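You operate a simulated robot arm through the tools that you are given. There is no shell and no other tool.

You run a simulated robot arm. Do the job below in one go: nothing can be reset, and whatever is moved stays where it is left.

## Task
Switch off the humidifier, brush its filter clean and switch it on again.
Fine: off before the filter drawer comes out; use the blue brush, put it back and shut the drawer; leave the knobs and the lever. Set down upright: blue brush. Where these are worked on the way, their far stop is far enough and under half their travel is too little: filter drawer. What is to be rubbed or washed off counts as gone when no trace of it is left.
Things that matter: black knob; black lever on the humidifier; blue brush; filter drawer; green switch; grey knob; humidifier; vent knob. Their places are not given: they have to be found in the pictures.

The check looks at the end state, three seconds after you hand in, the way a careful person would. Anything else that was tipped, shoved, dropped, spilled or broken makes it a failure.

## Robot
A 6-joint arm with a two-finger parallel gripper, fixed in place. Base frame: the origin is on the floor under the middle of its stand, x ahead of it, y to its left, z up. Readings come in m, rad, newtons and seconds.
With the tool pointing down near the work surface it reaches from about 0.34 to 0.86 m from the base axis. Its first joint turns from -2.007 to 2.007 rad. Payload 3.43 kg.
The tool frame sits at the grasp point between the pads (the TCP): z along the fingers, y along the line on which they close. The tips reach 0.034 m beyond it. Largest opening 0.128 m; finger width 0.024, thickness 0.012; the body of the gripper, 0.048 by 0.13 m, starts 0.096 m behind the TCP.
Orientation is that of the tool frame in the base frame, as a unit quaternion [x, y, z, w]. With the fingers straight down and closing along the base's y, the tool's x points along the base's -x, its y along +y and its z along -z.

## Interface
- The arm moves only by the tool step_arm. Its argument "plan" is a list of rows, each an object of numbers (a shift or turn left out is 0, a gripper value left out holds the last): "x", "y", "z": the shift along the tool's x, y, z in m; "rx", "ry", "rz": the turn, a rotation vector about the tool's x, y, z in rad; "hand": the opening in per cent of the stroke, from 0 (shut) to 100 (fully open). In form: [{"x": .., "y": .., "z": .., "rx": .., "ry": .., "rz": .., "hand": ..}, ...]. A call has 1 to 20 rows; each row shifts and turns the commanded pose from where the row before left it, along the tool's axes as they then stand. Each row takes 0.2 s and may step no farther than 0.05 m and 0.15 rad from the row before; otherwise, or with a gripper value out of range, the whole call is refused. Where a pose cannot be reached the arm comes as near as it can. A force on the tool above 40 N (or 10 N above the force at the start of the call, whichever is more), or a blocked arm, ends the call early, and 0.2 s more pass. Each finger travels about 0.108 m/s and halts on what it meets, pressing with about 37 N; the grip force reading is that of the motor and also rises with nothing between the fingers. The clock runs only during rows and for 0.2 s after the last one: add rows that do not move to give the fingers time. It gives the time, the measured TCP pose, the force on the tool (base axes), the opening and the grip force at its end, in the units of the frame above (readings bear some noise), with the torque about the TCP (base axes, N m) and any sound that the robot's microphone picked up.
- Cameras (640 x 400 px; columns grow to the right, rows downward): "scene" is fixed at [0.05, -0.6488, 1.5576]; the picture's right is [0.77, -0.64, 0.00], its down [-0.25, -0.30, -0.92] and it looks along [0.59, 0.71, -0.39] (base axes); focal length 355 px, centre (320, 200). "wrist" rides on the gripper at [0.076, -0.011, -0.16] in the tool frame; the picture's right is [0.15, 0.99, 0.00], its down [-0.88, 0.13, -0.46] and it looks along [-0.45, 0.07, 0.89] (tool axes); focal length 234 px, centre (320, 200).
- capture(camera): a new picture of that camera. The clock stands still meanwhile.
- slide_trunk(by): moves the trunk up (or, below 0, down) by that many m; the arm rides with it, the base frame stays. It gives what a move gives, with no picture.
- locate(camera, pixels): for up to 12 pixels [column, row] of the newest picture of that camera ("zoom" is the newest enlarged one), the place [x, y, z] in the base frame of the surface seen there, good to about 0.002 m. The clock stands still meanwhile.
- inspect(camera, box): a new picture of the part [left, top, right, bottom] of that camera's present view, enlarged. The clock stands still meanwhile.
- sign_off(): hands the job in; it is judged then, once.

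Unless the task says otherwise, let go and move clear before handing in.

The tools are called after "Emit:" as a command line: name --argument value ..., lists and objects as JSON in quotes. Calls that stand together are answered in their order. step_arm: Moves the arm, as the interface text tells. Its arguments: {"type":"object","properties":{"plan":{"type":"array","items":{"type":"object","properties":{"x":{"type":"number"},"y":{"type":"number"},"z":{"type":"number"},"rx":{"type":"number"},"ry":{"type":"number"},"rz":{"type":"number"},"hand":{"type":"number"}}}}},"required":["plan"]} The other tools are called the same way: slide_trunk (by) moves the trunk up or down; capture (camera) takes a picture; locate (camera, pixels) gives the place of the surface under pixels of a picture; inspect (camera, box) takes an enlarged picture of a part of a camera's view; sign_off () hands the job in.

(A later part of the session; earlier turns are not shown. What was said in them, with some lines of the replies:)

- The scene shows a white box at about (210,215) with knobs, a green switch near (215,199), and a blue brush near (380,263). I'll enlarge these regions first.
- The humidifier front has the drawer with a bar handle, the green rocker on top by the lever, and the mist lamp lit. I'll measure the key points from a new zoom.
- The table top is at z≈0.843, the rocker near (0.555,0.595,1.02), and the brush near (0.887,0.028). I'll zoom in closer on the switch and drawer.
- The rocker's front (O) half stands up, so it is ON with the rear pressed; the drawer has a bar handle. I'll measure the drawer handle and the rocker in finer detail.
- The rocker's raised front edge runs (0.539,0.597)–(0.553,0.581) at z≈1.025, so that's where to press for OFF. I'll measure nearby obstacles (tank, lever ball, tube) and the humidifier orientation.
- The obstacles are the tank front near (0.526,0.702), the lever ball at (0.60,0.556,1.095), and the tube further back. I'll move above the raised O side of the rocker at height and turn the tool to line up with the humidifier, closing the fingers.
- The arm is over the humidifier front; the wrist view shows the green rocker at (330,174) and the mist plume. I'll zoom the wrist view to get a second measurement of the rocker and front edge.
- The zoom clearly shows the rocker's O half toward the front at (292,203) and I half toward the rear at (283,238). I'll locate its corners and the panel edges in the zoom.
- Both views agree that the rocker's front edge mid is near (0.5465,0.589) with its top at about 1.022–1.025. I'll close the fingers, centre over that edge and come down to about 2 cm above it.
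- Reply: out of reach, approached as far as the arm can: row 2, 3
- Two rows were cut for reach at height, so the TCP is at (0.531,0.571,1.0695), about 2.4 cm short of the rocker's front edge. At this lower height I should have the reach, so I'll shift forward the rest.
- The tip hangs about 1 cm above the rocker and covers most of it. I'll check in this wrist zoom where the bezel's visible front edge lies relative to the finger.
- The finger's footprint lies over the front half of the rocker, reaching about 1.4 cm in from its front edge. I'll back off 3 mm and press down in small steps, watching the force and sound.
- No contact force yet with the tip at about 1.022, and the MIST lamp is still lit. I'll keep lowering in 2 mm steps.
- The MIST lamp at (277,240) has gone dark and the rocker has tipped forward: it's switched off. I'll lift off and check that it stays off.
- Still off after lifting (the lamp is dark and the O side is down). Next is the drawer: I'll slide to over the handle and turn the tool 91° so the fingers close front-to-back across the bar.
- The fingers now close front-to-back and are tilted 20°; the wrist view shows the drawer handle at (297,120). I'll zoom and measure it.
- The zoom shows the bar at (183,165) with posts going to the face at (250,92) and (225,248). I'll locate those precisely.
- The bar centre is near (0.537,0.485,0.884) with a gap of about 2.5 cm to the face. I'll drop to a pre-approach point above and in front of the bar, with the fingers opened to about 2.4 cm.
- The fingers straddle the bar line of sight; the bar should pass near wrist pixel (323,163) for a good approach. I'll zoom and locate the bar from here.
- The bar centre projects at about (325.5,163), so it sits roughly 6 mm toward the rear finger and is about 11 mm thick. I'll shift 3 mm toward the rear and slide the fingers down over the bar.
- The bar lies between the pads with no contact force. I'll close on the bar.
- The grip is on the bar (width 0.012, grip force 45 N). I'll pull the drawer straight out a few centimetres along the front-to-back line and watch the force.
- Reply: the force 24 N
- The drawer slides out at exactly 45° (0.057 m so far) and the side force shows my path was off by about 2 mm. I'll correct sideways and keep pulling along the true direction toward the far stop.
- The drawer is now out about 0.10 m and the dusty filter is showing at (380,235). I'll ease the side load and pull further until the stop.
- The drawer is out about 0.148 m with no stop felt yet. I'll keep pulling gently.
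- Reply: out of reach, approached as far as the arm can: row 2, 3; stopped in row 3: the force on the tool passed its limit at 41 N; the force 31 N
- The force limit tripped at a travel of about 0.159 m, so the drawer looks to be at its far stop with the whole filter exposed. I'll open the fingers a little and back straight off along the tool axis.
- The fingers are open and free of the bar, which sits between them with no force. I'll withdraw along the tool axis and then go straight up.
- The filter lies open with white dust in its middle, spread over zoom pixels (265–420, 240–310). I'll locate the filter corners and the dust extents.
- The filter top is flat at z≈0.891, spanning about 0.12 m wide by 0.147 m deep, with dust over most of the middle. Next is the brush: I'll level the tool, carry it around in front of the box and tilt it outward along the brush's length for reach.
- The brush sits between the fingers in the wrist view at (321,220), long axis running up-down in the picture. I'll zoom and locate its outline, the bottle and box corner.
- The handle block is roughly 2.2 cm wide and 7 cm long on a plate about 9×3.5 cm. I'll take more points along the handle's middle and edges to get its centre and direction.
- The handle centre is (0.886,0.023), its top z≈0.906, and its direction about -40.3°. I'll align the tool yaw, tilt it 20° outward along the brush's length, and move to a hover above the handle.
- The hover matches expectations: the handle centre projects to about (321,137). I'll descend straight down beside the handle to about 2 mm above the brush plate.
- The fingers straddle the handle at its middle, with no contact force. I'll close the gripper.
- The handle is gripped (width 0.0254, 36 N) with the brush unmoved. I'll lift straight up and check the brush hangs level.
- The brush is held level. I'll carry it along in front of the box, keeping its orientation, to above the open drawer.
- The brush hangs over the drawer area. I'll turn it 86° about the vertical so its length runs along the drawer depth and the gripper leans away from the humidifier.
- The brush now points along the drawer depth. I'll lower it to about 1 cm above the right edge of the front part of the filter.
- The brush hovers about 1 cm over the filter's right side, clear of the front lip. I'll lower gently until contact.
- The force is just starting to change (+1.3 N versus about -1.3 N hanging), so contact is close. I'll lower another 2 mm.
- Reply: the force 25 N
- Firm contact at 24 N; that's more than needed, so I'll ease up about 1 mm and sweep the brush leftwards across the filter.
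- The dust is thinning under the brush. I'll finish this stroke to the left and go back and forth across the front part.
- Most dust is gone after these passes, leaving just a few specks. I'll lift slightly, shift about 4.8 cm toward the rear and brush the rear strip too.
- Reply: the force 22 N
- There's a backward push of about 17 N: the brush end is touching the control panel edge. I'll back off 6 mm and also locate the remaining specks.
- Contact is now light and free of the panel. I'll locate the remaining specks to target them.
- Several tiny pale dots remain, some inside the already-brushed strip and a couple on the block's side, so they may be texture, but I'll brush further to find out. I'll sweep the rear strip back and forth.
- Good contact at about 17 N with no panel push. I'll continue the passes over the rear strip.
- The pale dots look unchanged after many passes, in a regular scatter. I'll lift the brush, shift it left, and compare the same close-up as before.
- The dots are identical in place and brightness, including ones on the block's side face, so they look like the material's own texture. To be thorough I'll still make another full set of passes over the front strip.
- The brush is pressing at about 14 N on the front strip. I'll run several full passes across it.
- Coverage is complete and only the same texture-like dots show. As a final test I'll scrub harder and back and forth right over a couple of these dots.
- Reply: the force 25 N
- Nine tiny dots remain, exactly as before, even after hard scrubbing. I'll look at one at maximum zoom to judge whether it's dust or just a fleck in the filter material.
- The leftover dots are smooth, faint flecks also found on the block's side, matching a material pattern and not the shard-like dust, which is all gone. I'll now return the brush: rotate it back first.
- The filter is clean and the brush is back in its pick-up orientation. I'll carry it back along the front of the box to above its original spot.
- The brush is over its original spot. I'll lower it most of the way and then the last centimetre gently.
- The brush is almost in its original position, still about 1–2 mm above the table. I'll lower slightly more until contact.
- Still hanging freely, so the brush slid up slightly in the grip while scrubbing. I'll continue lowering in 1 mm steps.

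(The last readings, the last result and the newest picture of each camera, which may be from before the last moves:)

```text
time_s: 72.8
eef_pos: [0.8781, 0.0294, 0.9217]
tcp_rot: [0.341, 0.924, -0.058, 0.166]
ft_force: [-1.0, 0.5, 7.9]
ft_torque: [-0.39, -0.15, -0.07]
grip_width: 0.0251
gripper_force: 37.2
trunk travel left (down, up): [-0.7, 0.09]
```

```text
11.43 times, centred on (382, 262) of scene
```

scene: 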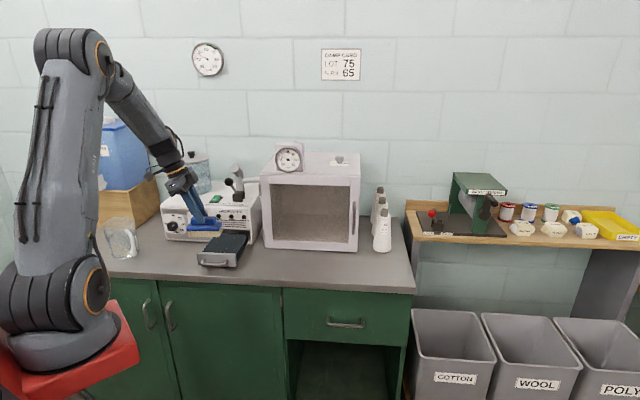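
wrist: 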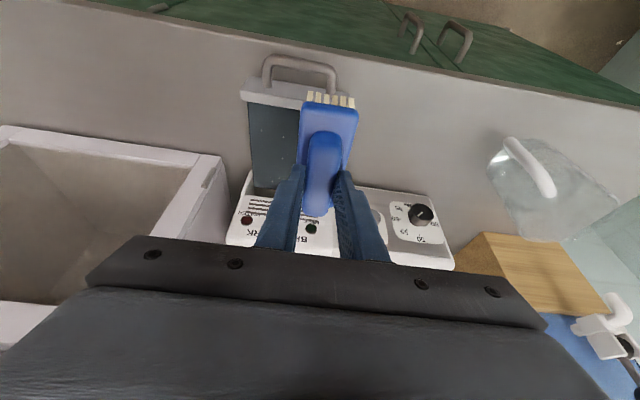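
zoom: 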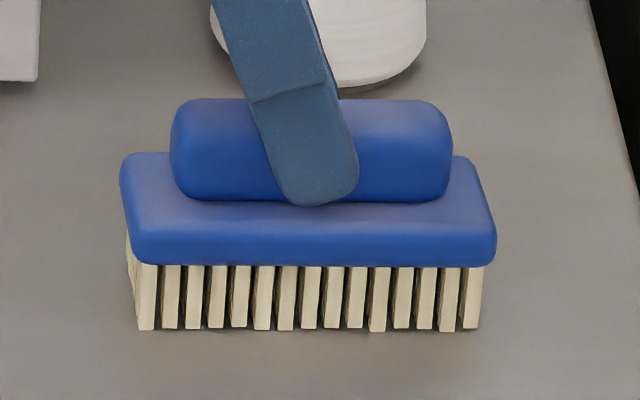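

The bristles touch the table (about 8 N) and the picture matches the original placement. I'll ease off slightly and open the fingers.

Emit:
step_arm --plan '[{"x": -0.0002, "z": -0.0005}, {"hand": 20}, {"hand": 40}, {"hand": 40}, {}]'

Emit:
inspect --camera "scene" --box '[360, 245, 404, 280]'

Emit:
inspect --camera "wrist" --box '[260, 100, 380, 220]'

```text
time_s: 74.0
eef_pos: [0.8791, 0.0302, 0.9193]
tcp_rot: [0.34, 0.924, -0.057, 0.165]
ft_force: [0.3, -0.2, -0.3]
ft_torque: [0.0, -0.01, -0.01]
grip_width: 0.0512
gripper_force: 0.0
trunk travel left (down, up): [-0.7, 0.09]
```

```text
11.43 times, centred on (382, 262) of scene
```

zoom: 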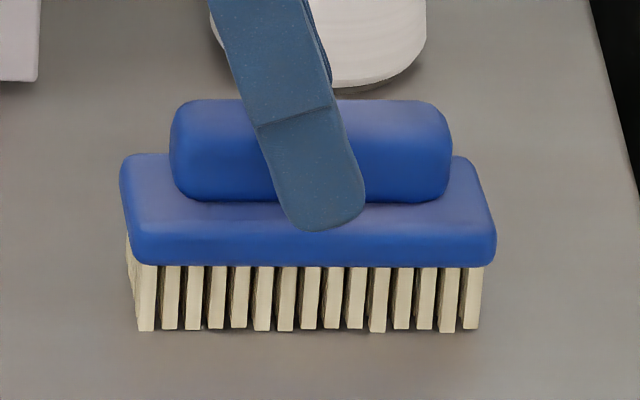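

```text
3.33 times, centred on (320, 160) of wrist
```

zoom: 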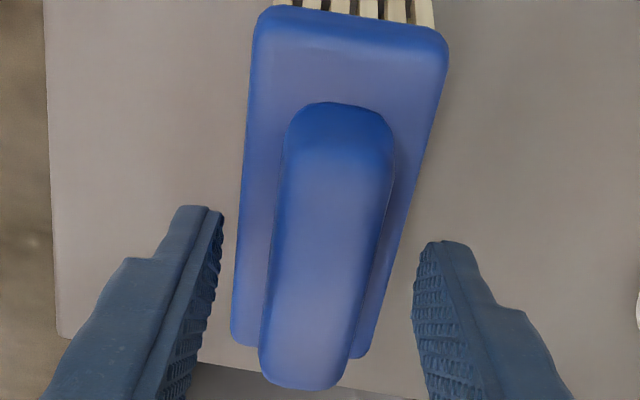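

The brush stands upright on its original spot and the fingers are clear of it. I'll lift straight up and travel back to in front of the drawer.

Emit:
step_arm --plan '[{"x": -0.0069, "z": -0.0188}, {"x": -0.0138, "z": -0.0376}, {"x": -0.0138, "z": -0.0376}, {"x": -0.0138, "z": -0.0376}, {"x": 0.0402, "y": -0.0031, "z": -0.01475, "hand": 0}, {"x": 0.0402, "y": -0.0031, "z": -0.01475}, {"x": 0.0402, "y": -0.0031, "z": -0.01475}, {"x": 0.0402, "y": -0.0031, "z": -0.01475}, {"x": 0.0402, "y": -0.0031, "z": -0.01475}, {"x": 0.0402, "y": -0.0031, "z": -0.01475}, {"x": 0.0402, "y": -0.0031, "z": -0.01475}, {"x": 0.0402, "y": -0.0031, "z": -0.01475}, {"x": 0.0402, "y": -0.0031, "z": -0.01475}, {"x": 0.0402, "y": -0.0031, "z": -0.01475}, {"x": 0.0402, "y": -0.0031, "z": -0.01475}, {"x": 0.0402, "y": -0.0031, "z": -0.01475}, {}]'

Emit:
capture --camera "scene"

Emit:
inspect --camera "scene" --box '[340, 230, 420, 290]'

```text
time_s: 77.6
eef_pos: [0.4602, 0.3347, 1.0615]
tcp_rot: [0.341, 0.924, -0.058, 0.165]
ft_force: [0.4, -0.7, 0.6]
ft_torque: [0.04, 0.01, -0.01]
grip_width: 0.0001
gripper_force: 33.3
trunk travel left (down, up): [-0.7, 0.09]
```

```text
taken
```

scene: 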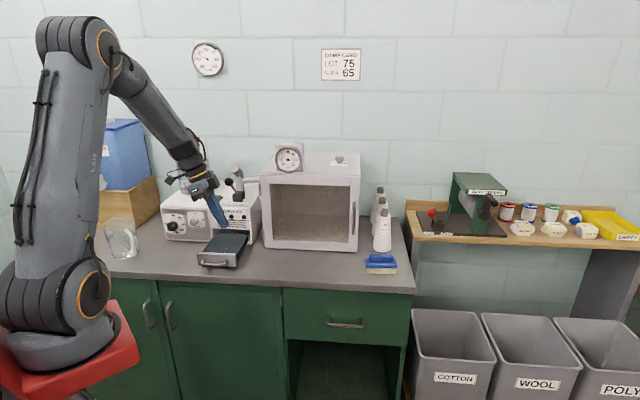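

```text
6.67 times, centred on (380, 260) of scene
```

zoom: 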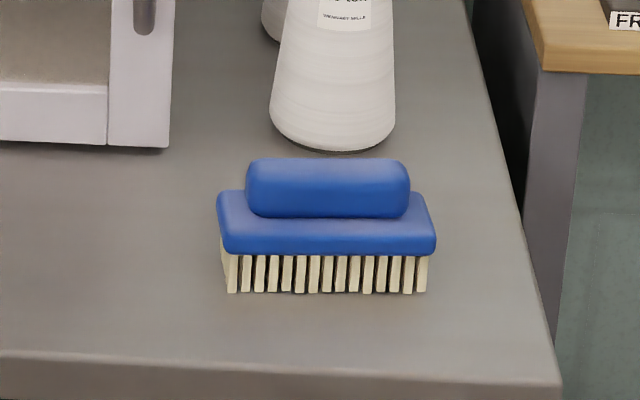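

The brush looks exactly as at the start. I'll level the tool and turn it to face the drawer, then take one more close look at the filter before shutting it.

Emit:
step_arm --plan '[{"ry": 0.117}, {"ry": 0.117}, {"ry": 0.117}, {"rz": -0.1366}, {"rz": -0.1366}, {"rz": -0.1366}, {"rz": -0.1366}, {"rz": -0.1366}, {"rz": -0.1366}, {"rz": -0.1366}, {"rz": -0.1366}, {"rz": -0.1366}, {"rz": -0.1366}, {"rz": -0.1366}, {}]'

Emit:
capture --camera "wrist"

Emit:
inspect --camera "scene" --box '[190, 220, 270, 275]'

```text
time_s: 80.8
eef_pos: [0.4622, 0.3338, 1.0605]
tcp_rot: [-0.389, 0.921, 0.002, 0.002]
ft_force: [-0.5, 0.1, -0.1]
ft_torque: [0.03, -0.01, -0.01]
grip_width: 0.0
gripper_force: 32.9
trunk travel left (down, up): [-0.7, 0.09]
```

```text
taken
```

wrist: 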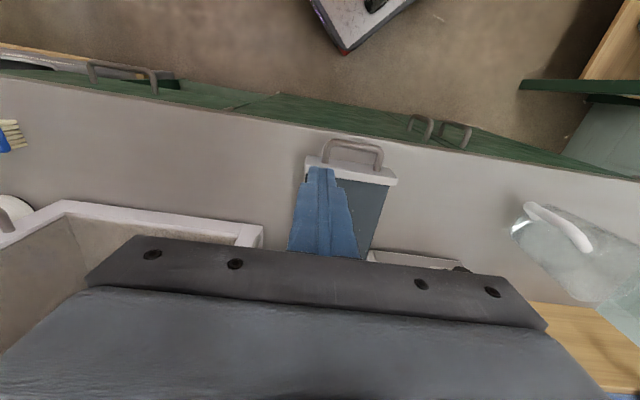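

```text
7.27 times, centred on (230, 248) of scene
```

zoom: 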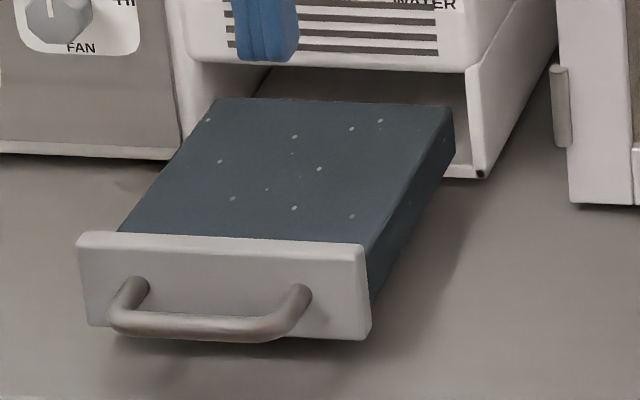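

The filter shows no dust, just the fixed flecks in the material. Now to shut the drawer: I'll locate the bar precisely in this view.

Emit:
locate --camera "zoom" --pixels '[[130, 318], [170, 325], [210, 328], [250, 328], [280, 325], [140, 285], [300, 295], [90, 245], [350, 255], [210, 322], [230, 270], [200, 240]]'

Emit:
locate --camera "wrist" --pixels '[[335, 142], [352, 145], [370, 150], [326, 160], [378, 165], [345, 170], [385, 178], [310, 160], [360, 175], [330, 150]]'

```text
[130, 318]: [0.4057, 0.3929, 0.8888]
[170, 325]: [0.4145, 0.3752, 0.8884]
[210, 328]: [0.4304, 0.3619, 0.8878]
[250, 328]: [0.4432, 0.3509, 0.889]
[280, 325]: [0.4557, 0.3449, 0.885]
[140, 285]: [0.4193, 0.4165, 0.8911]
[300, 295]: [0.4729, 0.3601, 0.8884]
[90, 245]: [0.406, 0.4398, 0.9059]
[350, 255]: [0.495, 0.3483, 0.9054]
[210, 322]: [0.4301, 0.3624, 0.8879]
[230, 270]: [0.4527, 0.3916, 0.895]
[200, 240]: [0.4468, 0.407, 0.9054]
```

```text
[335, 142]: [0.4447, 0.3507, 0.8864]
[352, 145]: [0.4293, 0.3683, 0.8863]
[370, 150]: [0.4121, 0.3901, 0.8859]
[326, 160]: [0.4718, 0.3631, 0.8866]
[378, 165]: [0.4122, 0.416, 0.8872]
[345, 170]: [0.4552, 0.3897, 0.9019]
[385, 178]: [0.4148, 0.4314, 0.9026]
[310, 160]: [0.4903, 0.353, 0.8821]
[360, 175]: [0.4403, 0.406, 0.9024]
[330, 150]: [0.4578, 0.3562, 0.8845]
```

The bar centre is now about (0.430,0.367,0.883). I'll come down with closed fingers about 1 cm in front of it.

Emit:
step_arm --plan '[{"x": 0.0133, "y": 0.0234, "hand": 0}, {"x": 0.0133, "y": 0.0234}, {"z": 0.04}, {"z": 0.04}, {"z": 0.04}, {"z": 0.03}, {"z": 0.0135}, {}]'

Emit:
inspect --camera "scene" --box '[180, 210, 260, 280]'

Emit:
capture --camera "wrist"

```text
time_s: 82.6
eef_pos: [0.4103, 0.3479, 0.8957]
tcp_rot: [-0.387, 0.922, 0.0, 0.003]
ft_force: [0.1, 0.2, -0.1]
ft_torque: [0.02, 0.01, 0.01]
grip_width: 0.0
gripper_force: 32.8
trunk travel left (down, up): [-0.7, 0.09]
```

```text
5.71 times, centred on (220, 245) of scene
```

zoom: 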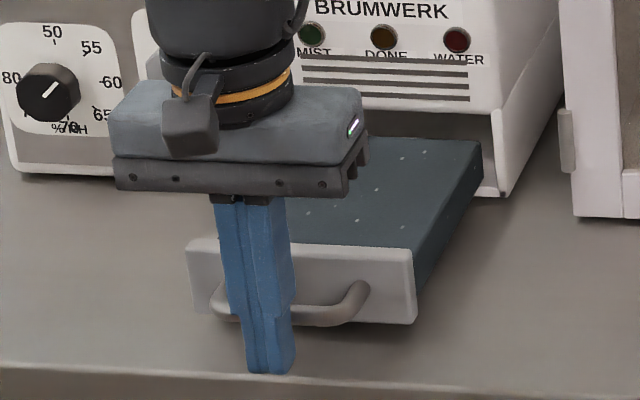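

```text
taken
```

wrist: 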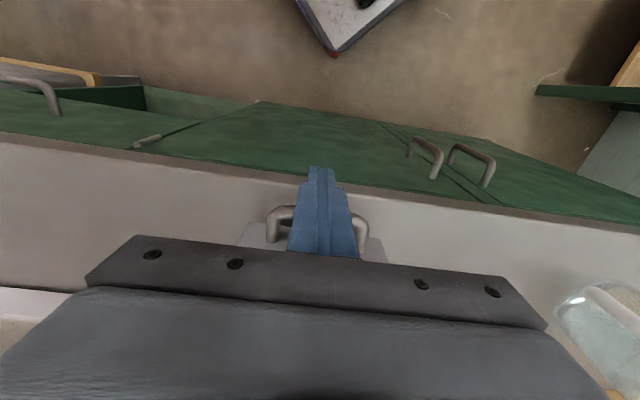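

The fingers are in front of the bar's middle and clear of the table. I'll push the drawer in, first part.

Emit:
step_arm --plan '[{"x": -0.01}, {"x": -0.015}, {"x": -0.015}, {"x": -0.015}, {"x": -0.015}, {}]'

Emit:
inspect --camera "scene" --box '[180, 200, 260, 270]'

```text
time_s: 84.0
eef_pos: [0.4603, 0.3983, 0.8977]
tcp_rot: [-0.388, 0.922, 0.002, 0.003]
ft_force: [0.1, 1.2, 0.1]
ft_torque: [-0.03, 0.02, -0.02]
grip_width: 0.0
gripper_force: 32.9
trunk travel left (down, up): [-0.7, 0.09]
```

```text
5.71 times, centred on (220, 235) of scene
```

zoom: 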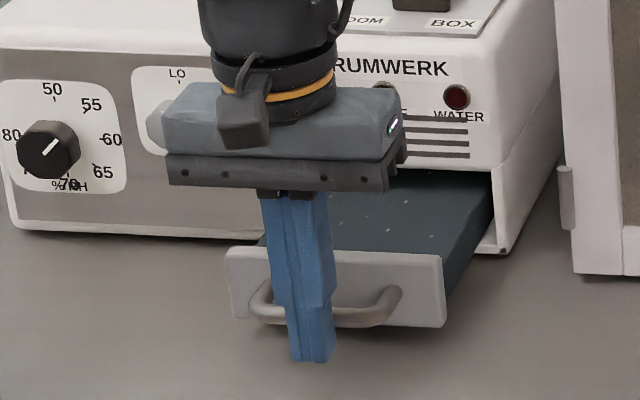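

The drawer is sliding in with little force. I'll keep pushing.

Emit:
step_arm --plan '[{"x": -0.015}, {"x": -0.015}, {"x": -0.015}, {"x": -0.015}, {"x": -0.015}, {"x": -0.01}, {}]'

Emit:
inspect --camera "scene" --box '[180, 200, 260, 270]'

```text
time_s: 85.6
eef_pos: [0.5191, 0.4588, 0.8959]
tcp_rot: [-0.388, 0.922, 0.001, 0.004]
ft_force: [-0.4, 0.0, -0.8]
ft_torque: [0.0, 0.0, 0.01]
grip_width: 0.0001
gripper_force: 32.7
trunk travel left (down, up): [-0.7, 0.09]
```

```text
5.71 times, centred on (220, 235) of scene
```

zoom: 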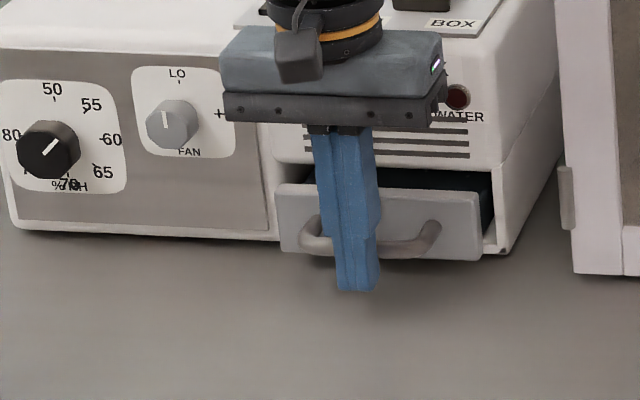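

About 1.3 cm is left to the closed position. I'll push on in small steps until I feel the stop.

Emit:
step_arm --plan '[{"x": -0.005}, {"x": -0.005}, {"x": -0.004}, {"x": -0.003}, {}]'

Emit:
inspect --camera "scene" --box '[180, 200, 260, 270]'

```text
time_s: 86.8
eef_pos: [0.5296, 0.4691, 0.8987]
tcp_rot: [-0.388, 0.921, 0.0, 0.002]
ft_force: [-17.9, -18.1, 5.2]
ft_torque: [-0.26, 0.21, -0.06]
grip_width: 0.0
gripper_force: 32.6
trunk travel left (down, up): [-0.7, 0.09]
```

```text
5.71 times, centred on (220, 235) of scene
```

zoom: 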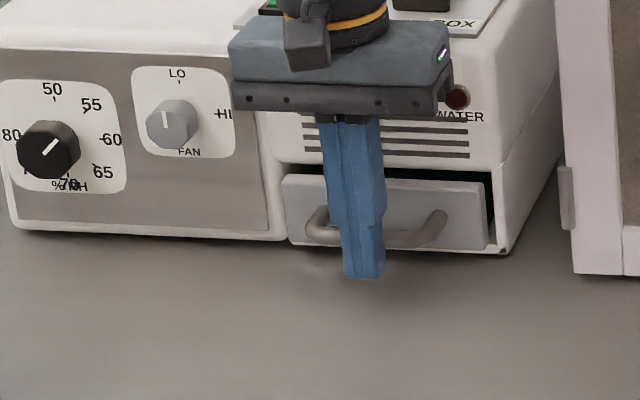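

I felt the stop (25 N back-push) at the position where the drawer was closed at first. I'll back off and compare with the original picture.

Emit:
step_arm --plan '[{"x": 0.015}, {"x": 0.02}, {"z": -0.04}, {"z": -0.04}, {"z": -0.04}, {"z": -0.04}, {}]'

Emit:
inspect --camera "scene" --box '[208, 220, 256, 250]'

Emit:
locate --camera "zoom" --pixels '[[170, 220], [440, 235], [150, 280], [280, 285], [400, 285], [85, 155], [530, 165], [300, 200], [330, 140]]'

```text
time_s: 88.4
eef_pos: [0.5051, 0.4456, 1.056]
tcp_rot: [-0.389, 0.921, 0.001, 0.003]
ft_force: [0.8, 0.1, 0.3]
ft_torque: [0.01, -0.03, 0.03]
grip_width: 0.0
gripper_force: 33.1
trunk travel left (down, up): [-0.7, 0.09]
```

```text
13.33 times, centred on (232, 235) of scene
```

zoom: 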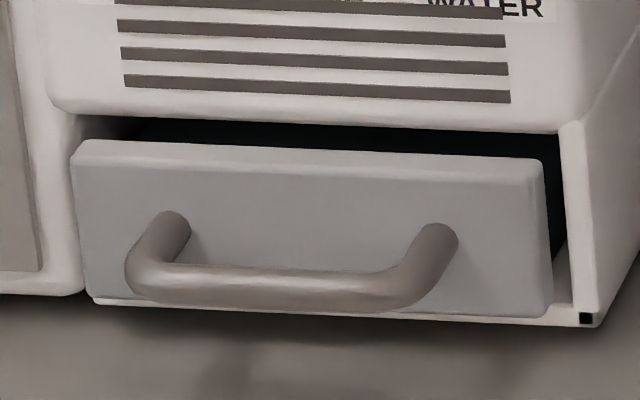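

```text
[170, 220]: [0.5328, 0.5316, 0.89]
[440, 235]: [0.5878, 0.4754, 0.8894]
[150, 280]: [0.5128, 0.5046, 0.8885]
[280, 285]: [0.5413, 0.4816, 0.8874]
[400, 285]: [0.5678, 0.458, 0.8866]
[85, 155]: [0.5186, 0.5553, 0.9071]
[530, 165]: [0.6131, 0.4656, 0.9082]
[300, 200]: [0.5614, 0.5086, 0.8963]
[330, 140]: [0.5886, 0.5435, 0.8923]
```

The drawer looks just as it did at the start, and no dust shows in the slot. Next is switching on: I'll rise, tilt the tool 20° so its body leans away from the tank and nozzle, and go above the rocker's rear (I) half.

Emit:
step_arm --plan '[{"z": -0.04}, {"z": -0.04}, {"z": -0.03}, {"y": 0.0353}, {"y": 0.0353}, {"ry": -0.117}, {"ry": -0.117}, {"ry": -0.117}, {"x": -0.0381, "z": 0.014}, {"x": -0.0381, "z": 0.014}, {"x": -0.0381, "z": 0.014}, {"x": -0.0381, "z": 0.014}, {}]'

Emit:
inspect --camera "scene" --box '[170, 140, 270, 220]'

Emit:
capture --camera "wrist"

```text
time_s: 91.2
eef_pos: [0.5673, 0.6101, 1.1679]
tcp_rot: [-0.382, 0.907, 0.068, 0.163]
ft_force: [0.1, 0.1, -0.9]
ft_torque: [0.01, -0.03, 0.0]
grip_width: 0.0
gripper_force: 33.1
trunk travel left (down, up): [-0.7, 0.09]
```

```text
5.00 times, centred on (220, 180) of scene
```

zoom: 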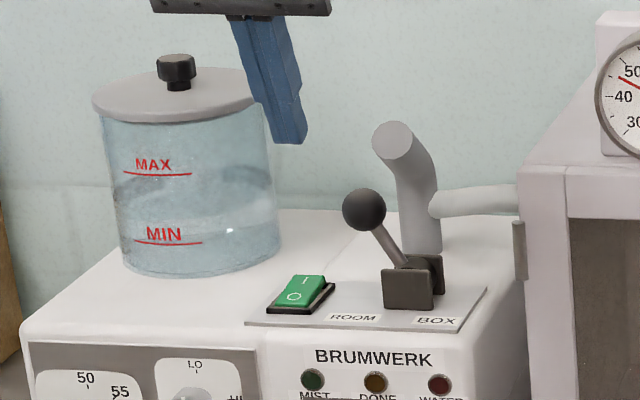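

```text
taken
```

wrist: 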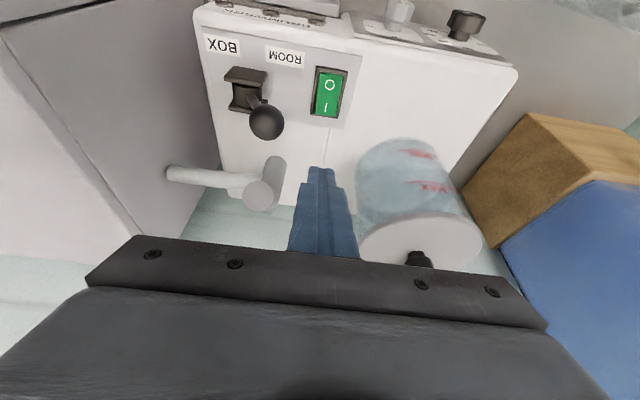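

The rocker is in clear wrist view at (328,92), with I nearer the tool. I'll locate its corners from here and check clearances to the nozzle and lever ball.

Emit:
inspect --camera "wrist" --box '[220, 50, 400, 180]'

Emit:
locate --camera "wrist" --pixels '[[320, 72], [341, 75], [315, 111], [335, 114], [326, 105], [329, 86], [327, 95], [267, 122], [262, 195], [325, 110], [318, 113], [336, 112]]'

```text
3.08 times, centred on (310, 115) of wrist
```

zoom: 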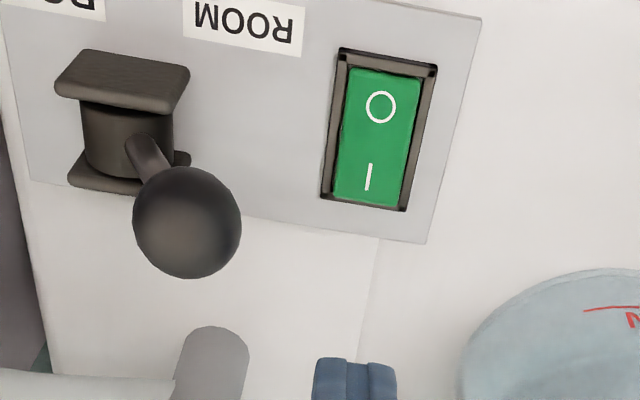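

```text
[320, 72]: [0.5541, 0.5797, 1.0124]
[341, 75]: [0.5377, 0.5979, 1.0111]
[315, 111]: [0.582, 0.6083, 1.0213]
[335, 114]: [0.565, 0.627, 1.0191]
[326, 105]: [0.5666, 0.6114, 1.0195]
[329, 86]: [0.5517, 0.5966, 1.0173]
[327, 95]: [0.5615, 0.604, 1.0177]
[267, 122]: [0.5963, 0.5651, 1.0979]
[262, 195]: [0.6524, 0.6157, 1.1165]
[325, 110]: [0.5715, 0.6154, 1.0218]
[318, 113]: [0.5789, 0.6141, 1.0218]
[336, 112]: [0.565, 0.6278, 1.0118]
```

The rear edge mid is about (0.5735,0.6175) and the nozzle and ball are well clear of the tool's path. I'll descend to just above the I end of the rocker.

Emit:
step_arm --plan '[{"x": 0.0103, "z": 0.0317}, {"x": 0.0103, "z": 0.0317}, {"x": 0.0103, "z": 0.0317}, {}]'

Emit:
inspect --camera "scene" --box '[190, 160, 260, 220]'

Emit:
inspect --camera "wrist" --box '[240, 60, 400, 220]'

```text
time_s: 92.2
eef_pos: [0.5712, 0.6159, 1.0676]
tcp_rot: [-0.383, 0.907, 0.069, 0.164]
ft_force: [-0.6, -0.3, -0.8]
ft_torque: [0.01, 0.0, -0.02]
grip_width: 0.0001
gripper_force: 33.0
trunk travel left (down, up): [-0.7, 0.09]
```

```text
6.67 times, centred on (225, 190) of scene
```

zoom: 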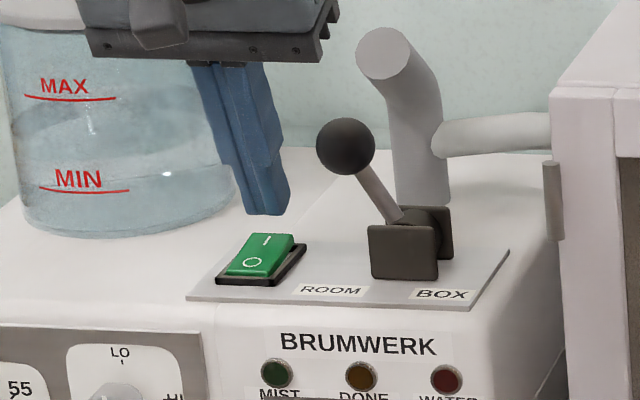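

```text
2.50 times, centred on (320, 140) of wrist
```

zoom: 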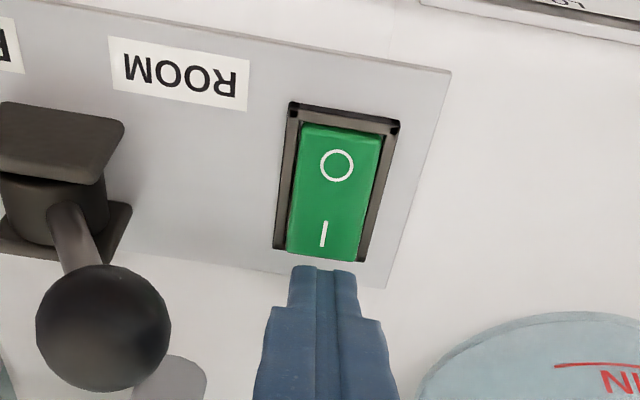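

The fingertip is just above the I end of the rocker. I'll shift 2 mm back and lower in small steps to press it.

Emit:
step_arm --plan '[{"x": 0.0019, "z": -0.0007}, {"x": 0.0014, "z": 0.0038}, {"x": 0.0007, "z": 0.0019}, {"x": 0.0007, "z": 0.0019}, {}]'

Emit:
inspect --camera "scene" --box '[190, 180, 260, 240]'

```text
time_s: 93.4
eef_pos: [0.5711, 0.6118, 1.06]
tcp_rot: [-0.382, 0.907, 0.069, 0.164]
ft_force: [0.3, 1.0, -0.4]
ft_torque: [0.02, -0.02, -0.01]
grip_width: 0.0
gripper_force: 33.2
trunk travel left (down, up): [-0.7, 0.09]
```

```text
6.67 times, centred on (225, 210) of scene
```

zoom: 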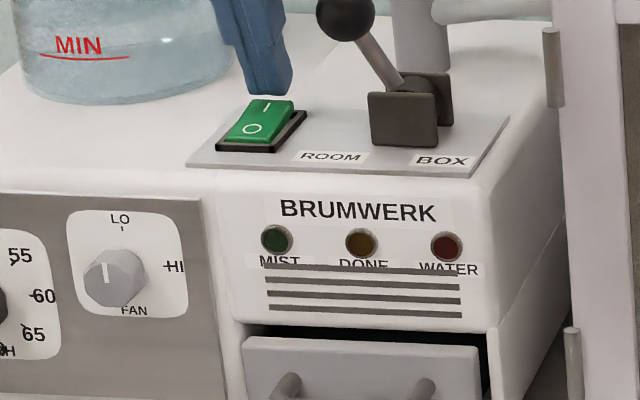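

No contact yet with TCP at z=1.060. I'll go on lowering in 2 mm steps.

Emit:
step_arm --plan '[{"x": 0.0007, "z": 0.0019}, {"x": 0.0007, "z": 0.0019}, {}]'

Emit:
inspect --camera "scene" --box '[190, 180, 260, 240]'

```text
time_s: 94.2
eef_pos: [0.5703, 0.6118, 1.0546]
tcp_rot: [-0.382, 0.907, 0.069, 0.162]
ft_force: [-0.2, 0.5, 0.0]
ft_torque: [0.02, 0.02, -0.01]
grip_width: 0.0
gripper_force: 33.0
trunk travel left (down, up): [-0.7, 0.09]
```

```text
6.67 times, centred on (225, 210) of scene
```

zoom: 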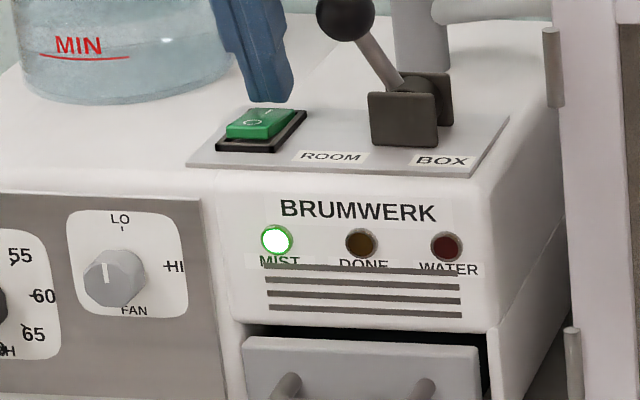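

The MIST lamp at (277,240) is lit again and the rocker has tipped to I. I'll lift straight up and withdraw toward the front.

Emit:
step_arm --plan '[{"x": -0.0069, "z": -0.0188}, {"x": -0.0138, "z": -0.0376}, {"x": -0.0138, "z": -0.0376}, {"x": 0.0376, "z": -0.0138}, {"x": 0.0376, "z": -0.0138}, {"x": 0.0376, "z": -0.0138}, {"x": 0.0376, "z": -0.0138}, {"x": 0.0376, "z": -0.0138}, {"ry": 0.117}, {"ry": 0.117}, {"ry": 0.117}, {"z": -0.04}, {"z": -0.04}, {}]'

Emit:
capture --camera "scene"

Emit:
inspect --camera "scene" --box '[150, 140, 270, 260]'

Emit:
inspect --camera "scene" --box '[340, 230, 420, 290]'

```text
time_s: 97.2
eef_pos: [0.4294, 0.4677, 1.237]
tcp_rot: [-0.388, 0.922, 0.001, 0.002]
ft_force: [-0.2, -0.5, 0.0]
ft_torque: [-0.01, -0.01, -0.01]
grip_width: 0.0
gripper_force: 32.6
trunk travel left (down, up): [-0.7, 0.09]
```

```text
taken
```

scene: 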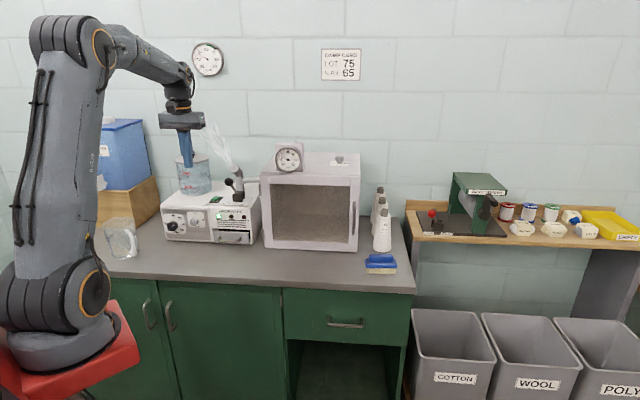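

```text
3.33 times, centred on (210, 200) of scene
```

zoom: 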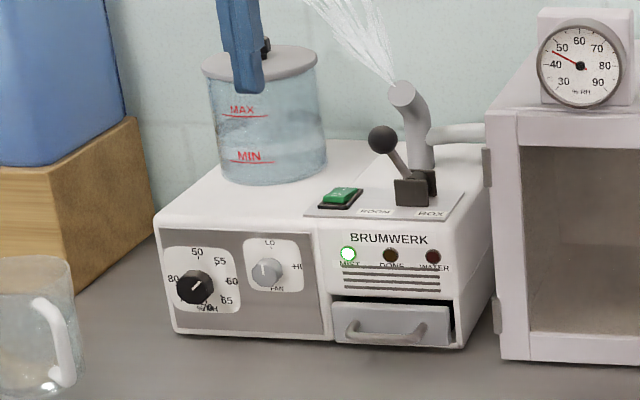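

```text
6.67 times, centred on (380, 260) of scene
```

zoom: 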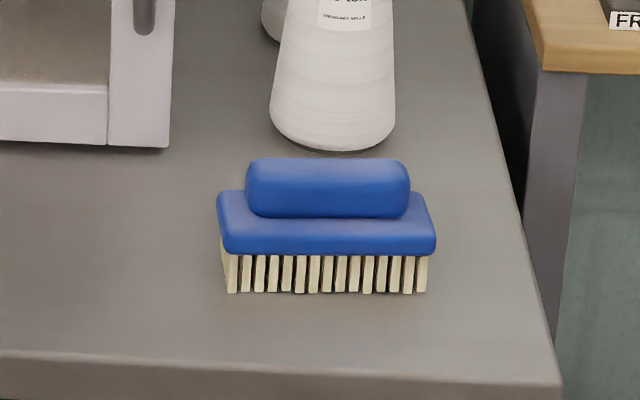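

The pictures confirm the end state:
- The MIST lamp is lit and mist is rising.
- The drawer is shut.
- The knobs and lever are unchanged.
- The brush stands on its original spot.
- The arm is clear and holding nothing.

I'm handing in.

Emit:
sign_off

```text
The job is handed in.
```

I switched the humidifier off, brushed its filter clean and switched it back on, and the job is handed in.

- **Switch:** it was off before the drawer came out. The MIST lamp is lit again and mist is rising.
- **Filter:** all the white dust is gone. Nine faint pale flecks are still visible. They did not change even under hard scrubbing, and similar ones show on the side of the filter block. I judged them part of the material, but I could not confirm that.
- **Drawer:** I pulled it out until it stopped, about 16 cm, then pushed it shut. It looks the same as at the start.
- **Blue brush:** it is back upright on its original spot.
- **Knobs and lever:** I did not touch them, and they look unchanged in the last picture.

While brushing the rear of the filter, the brush end pressed briefly against the edge of the control panel (about 17 N). I backed off at once and nothing moved.
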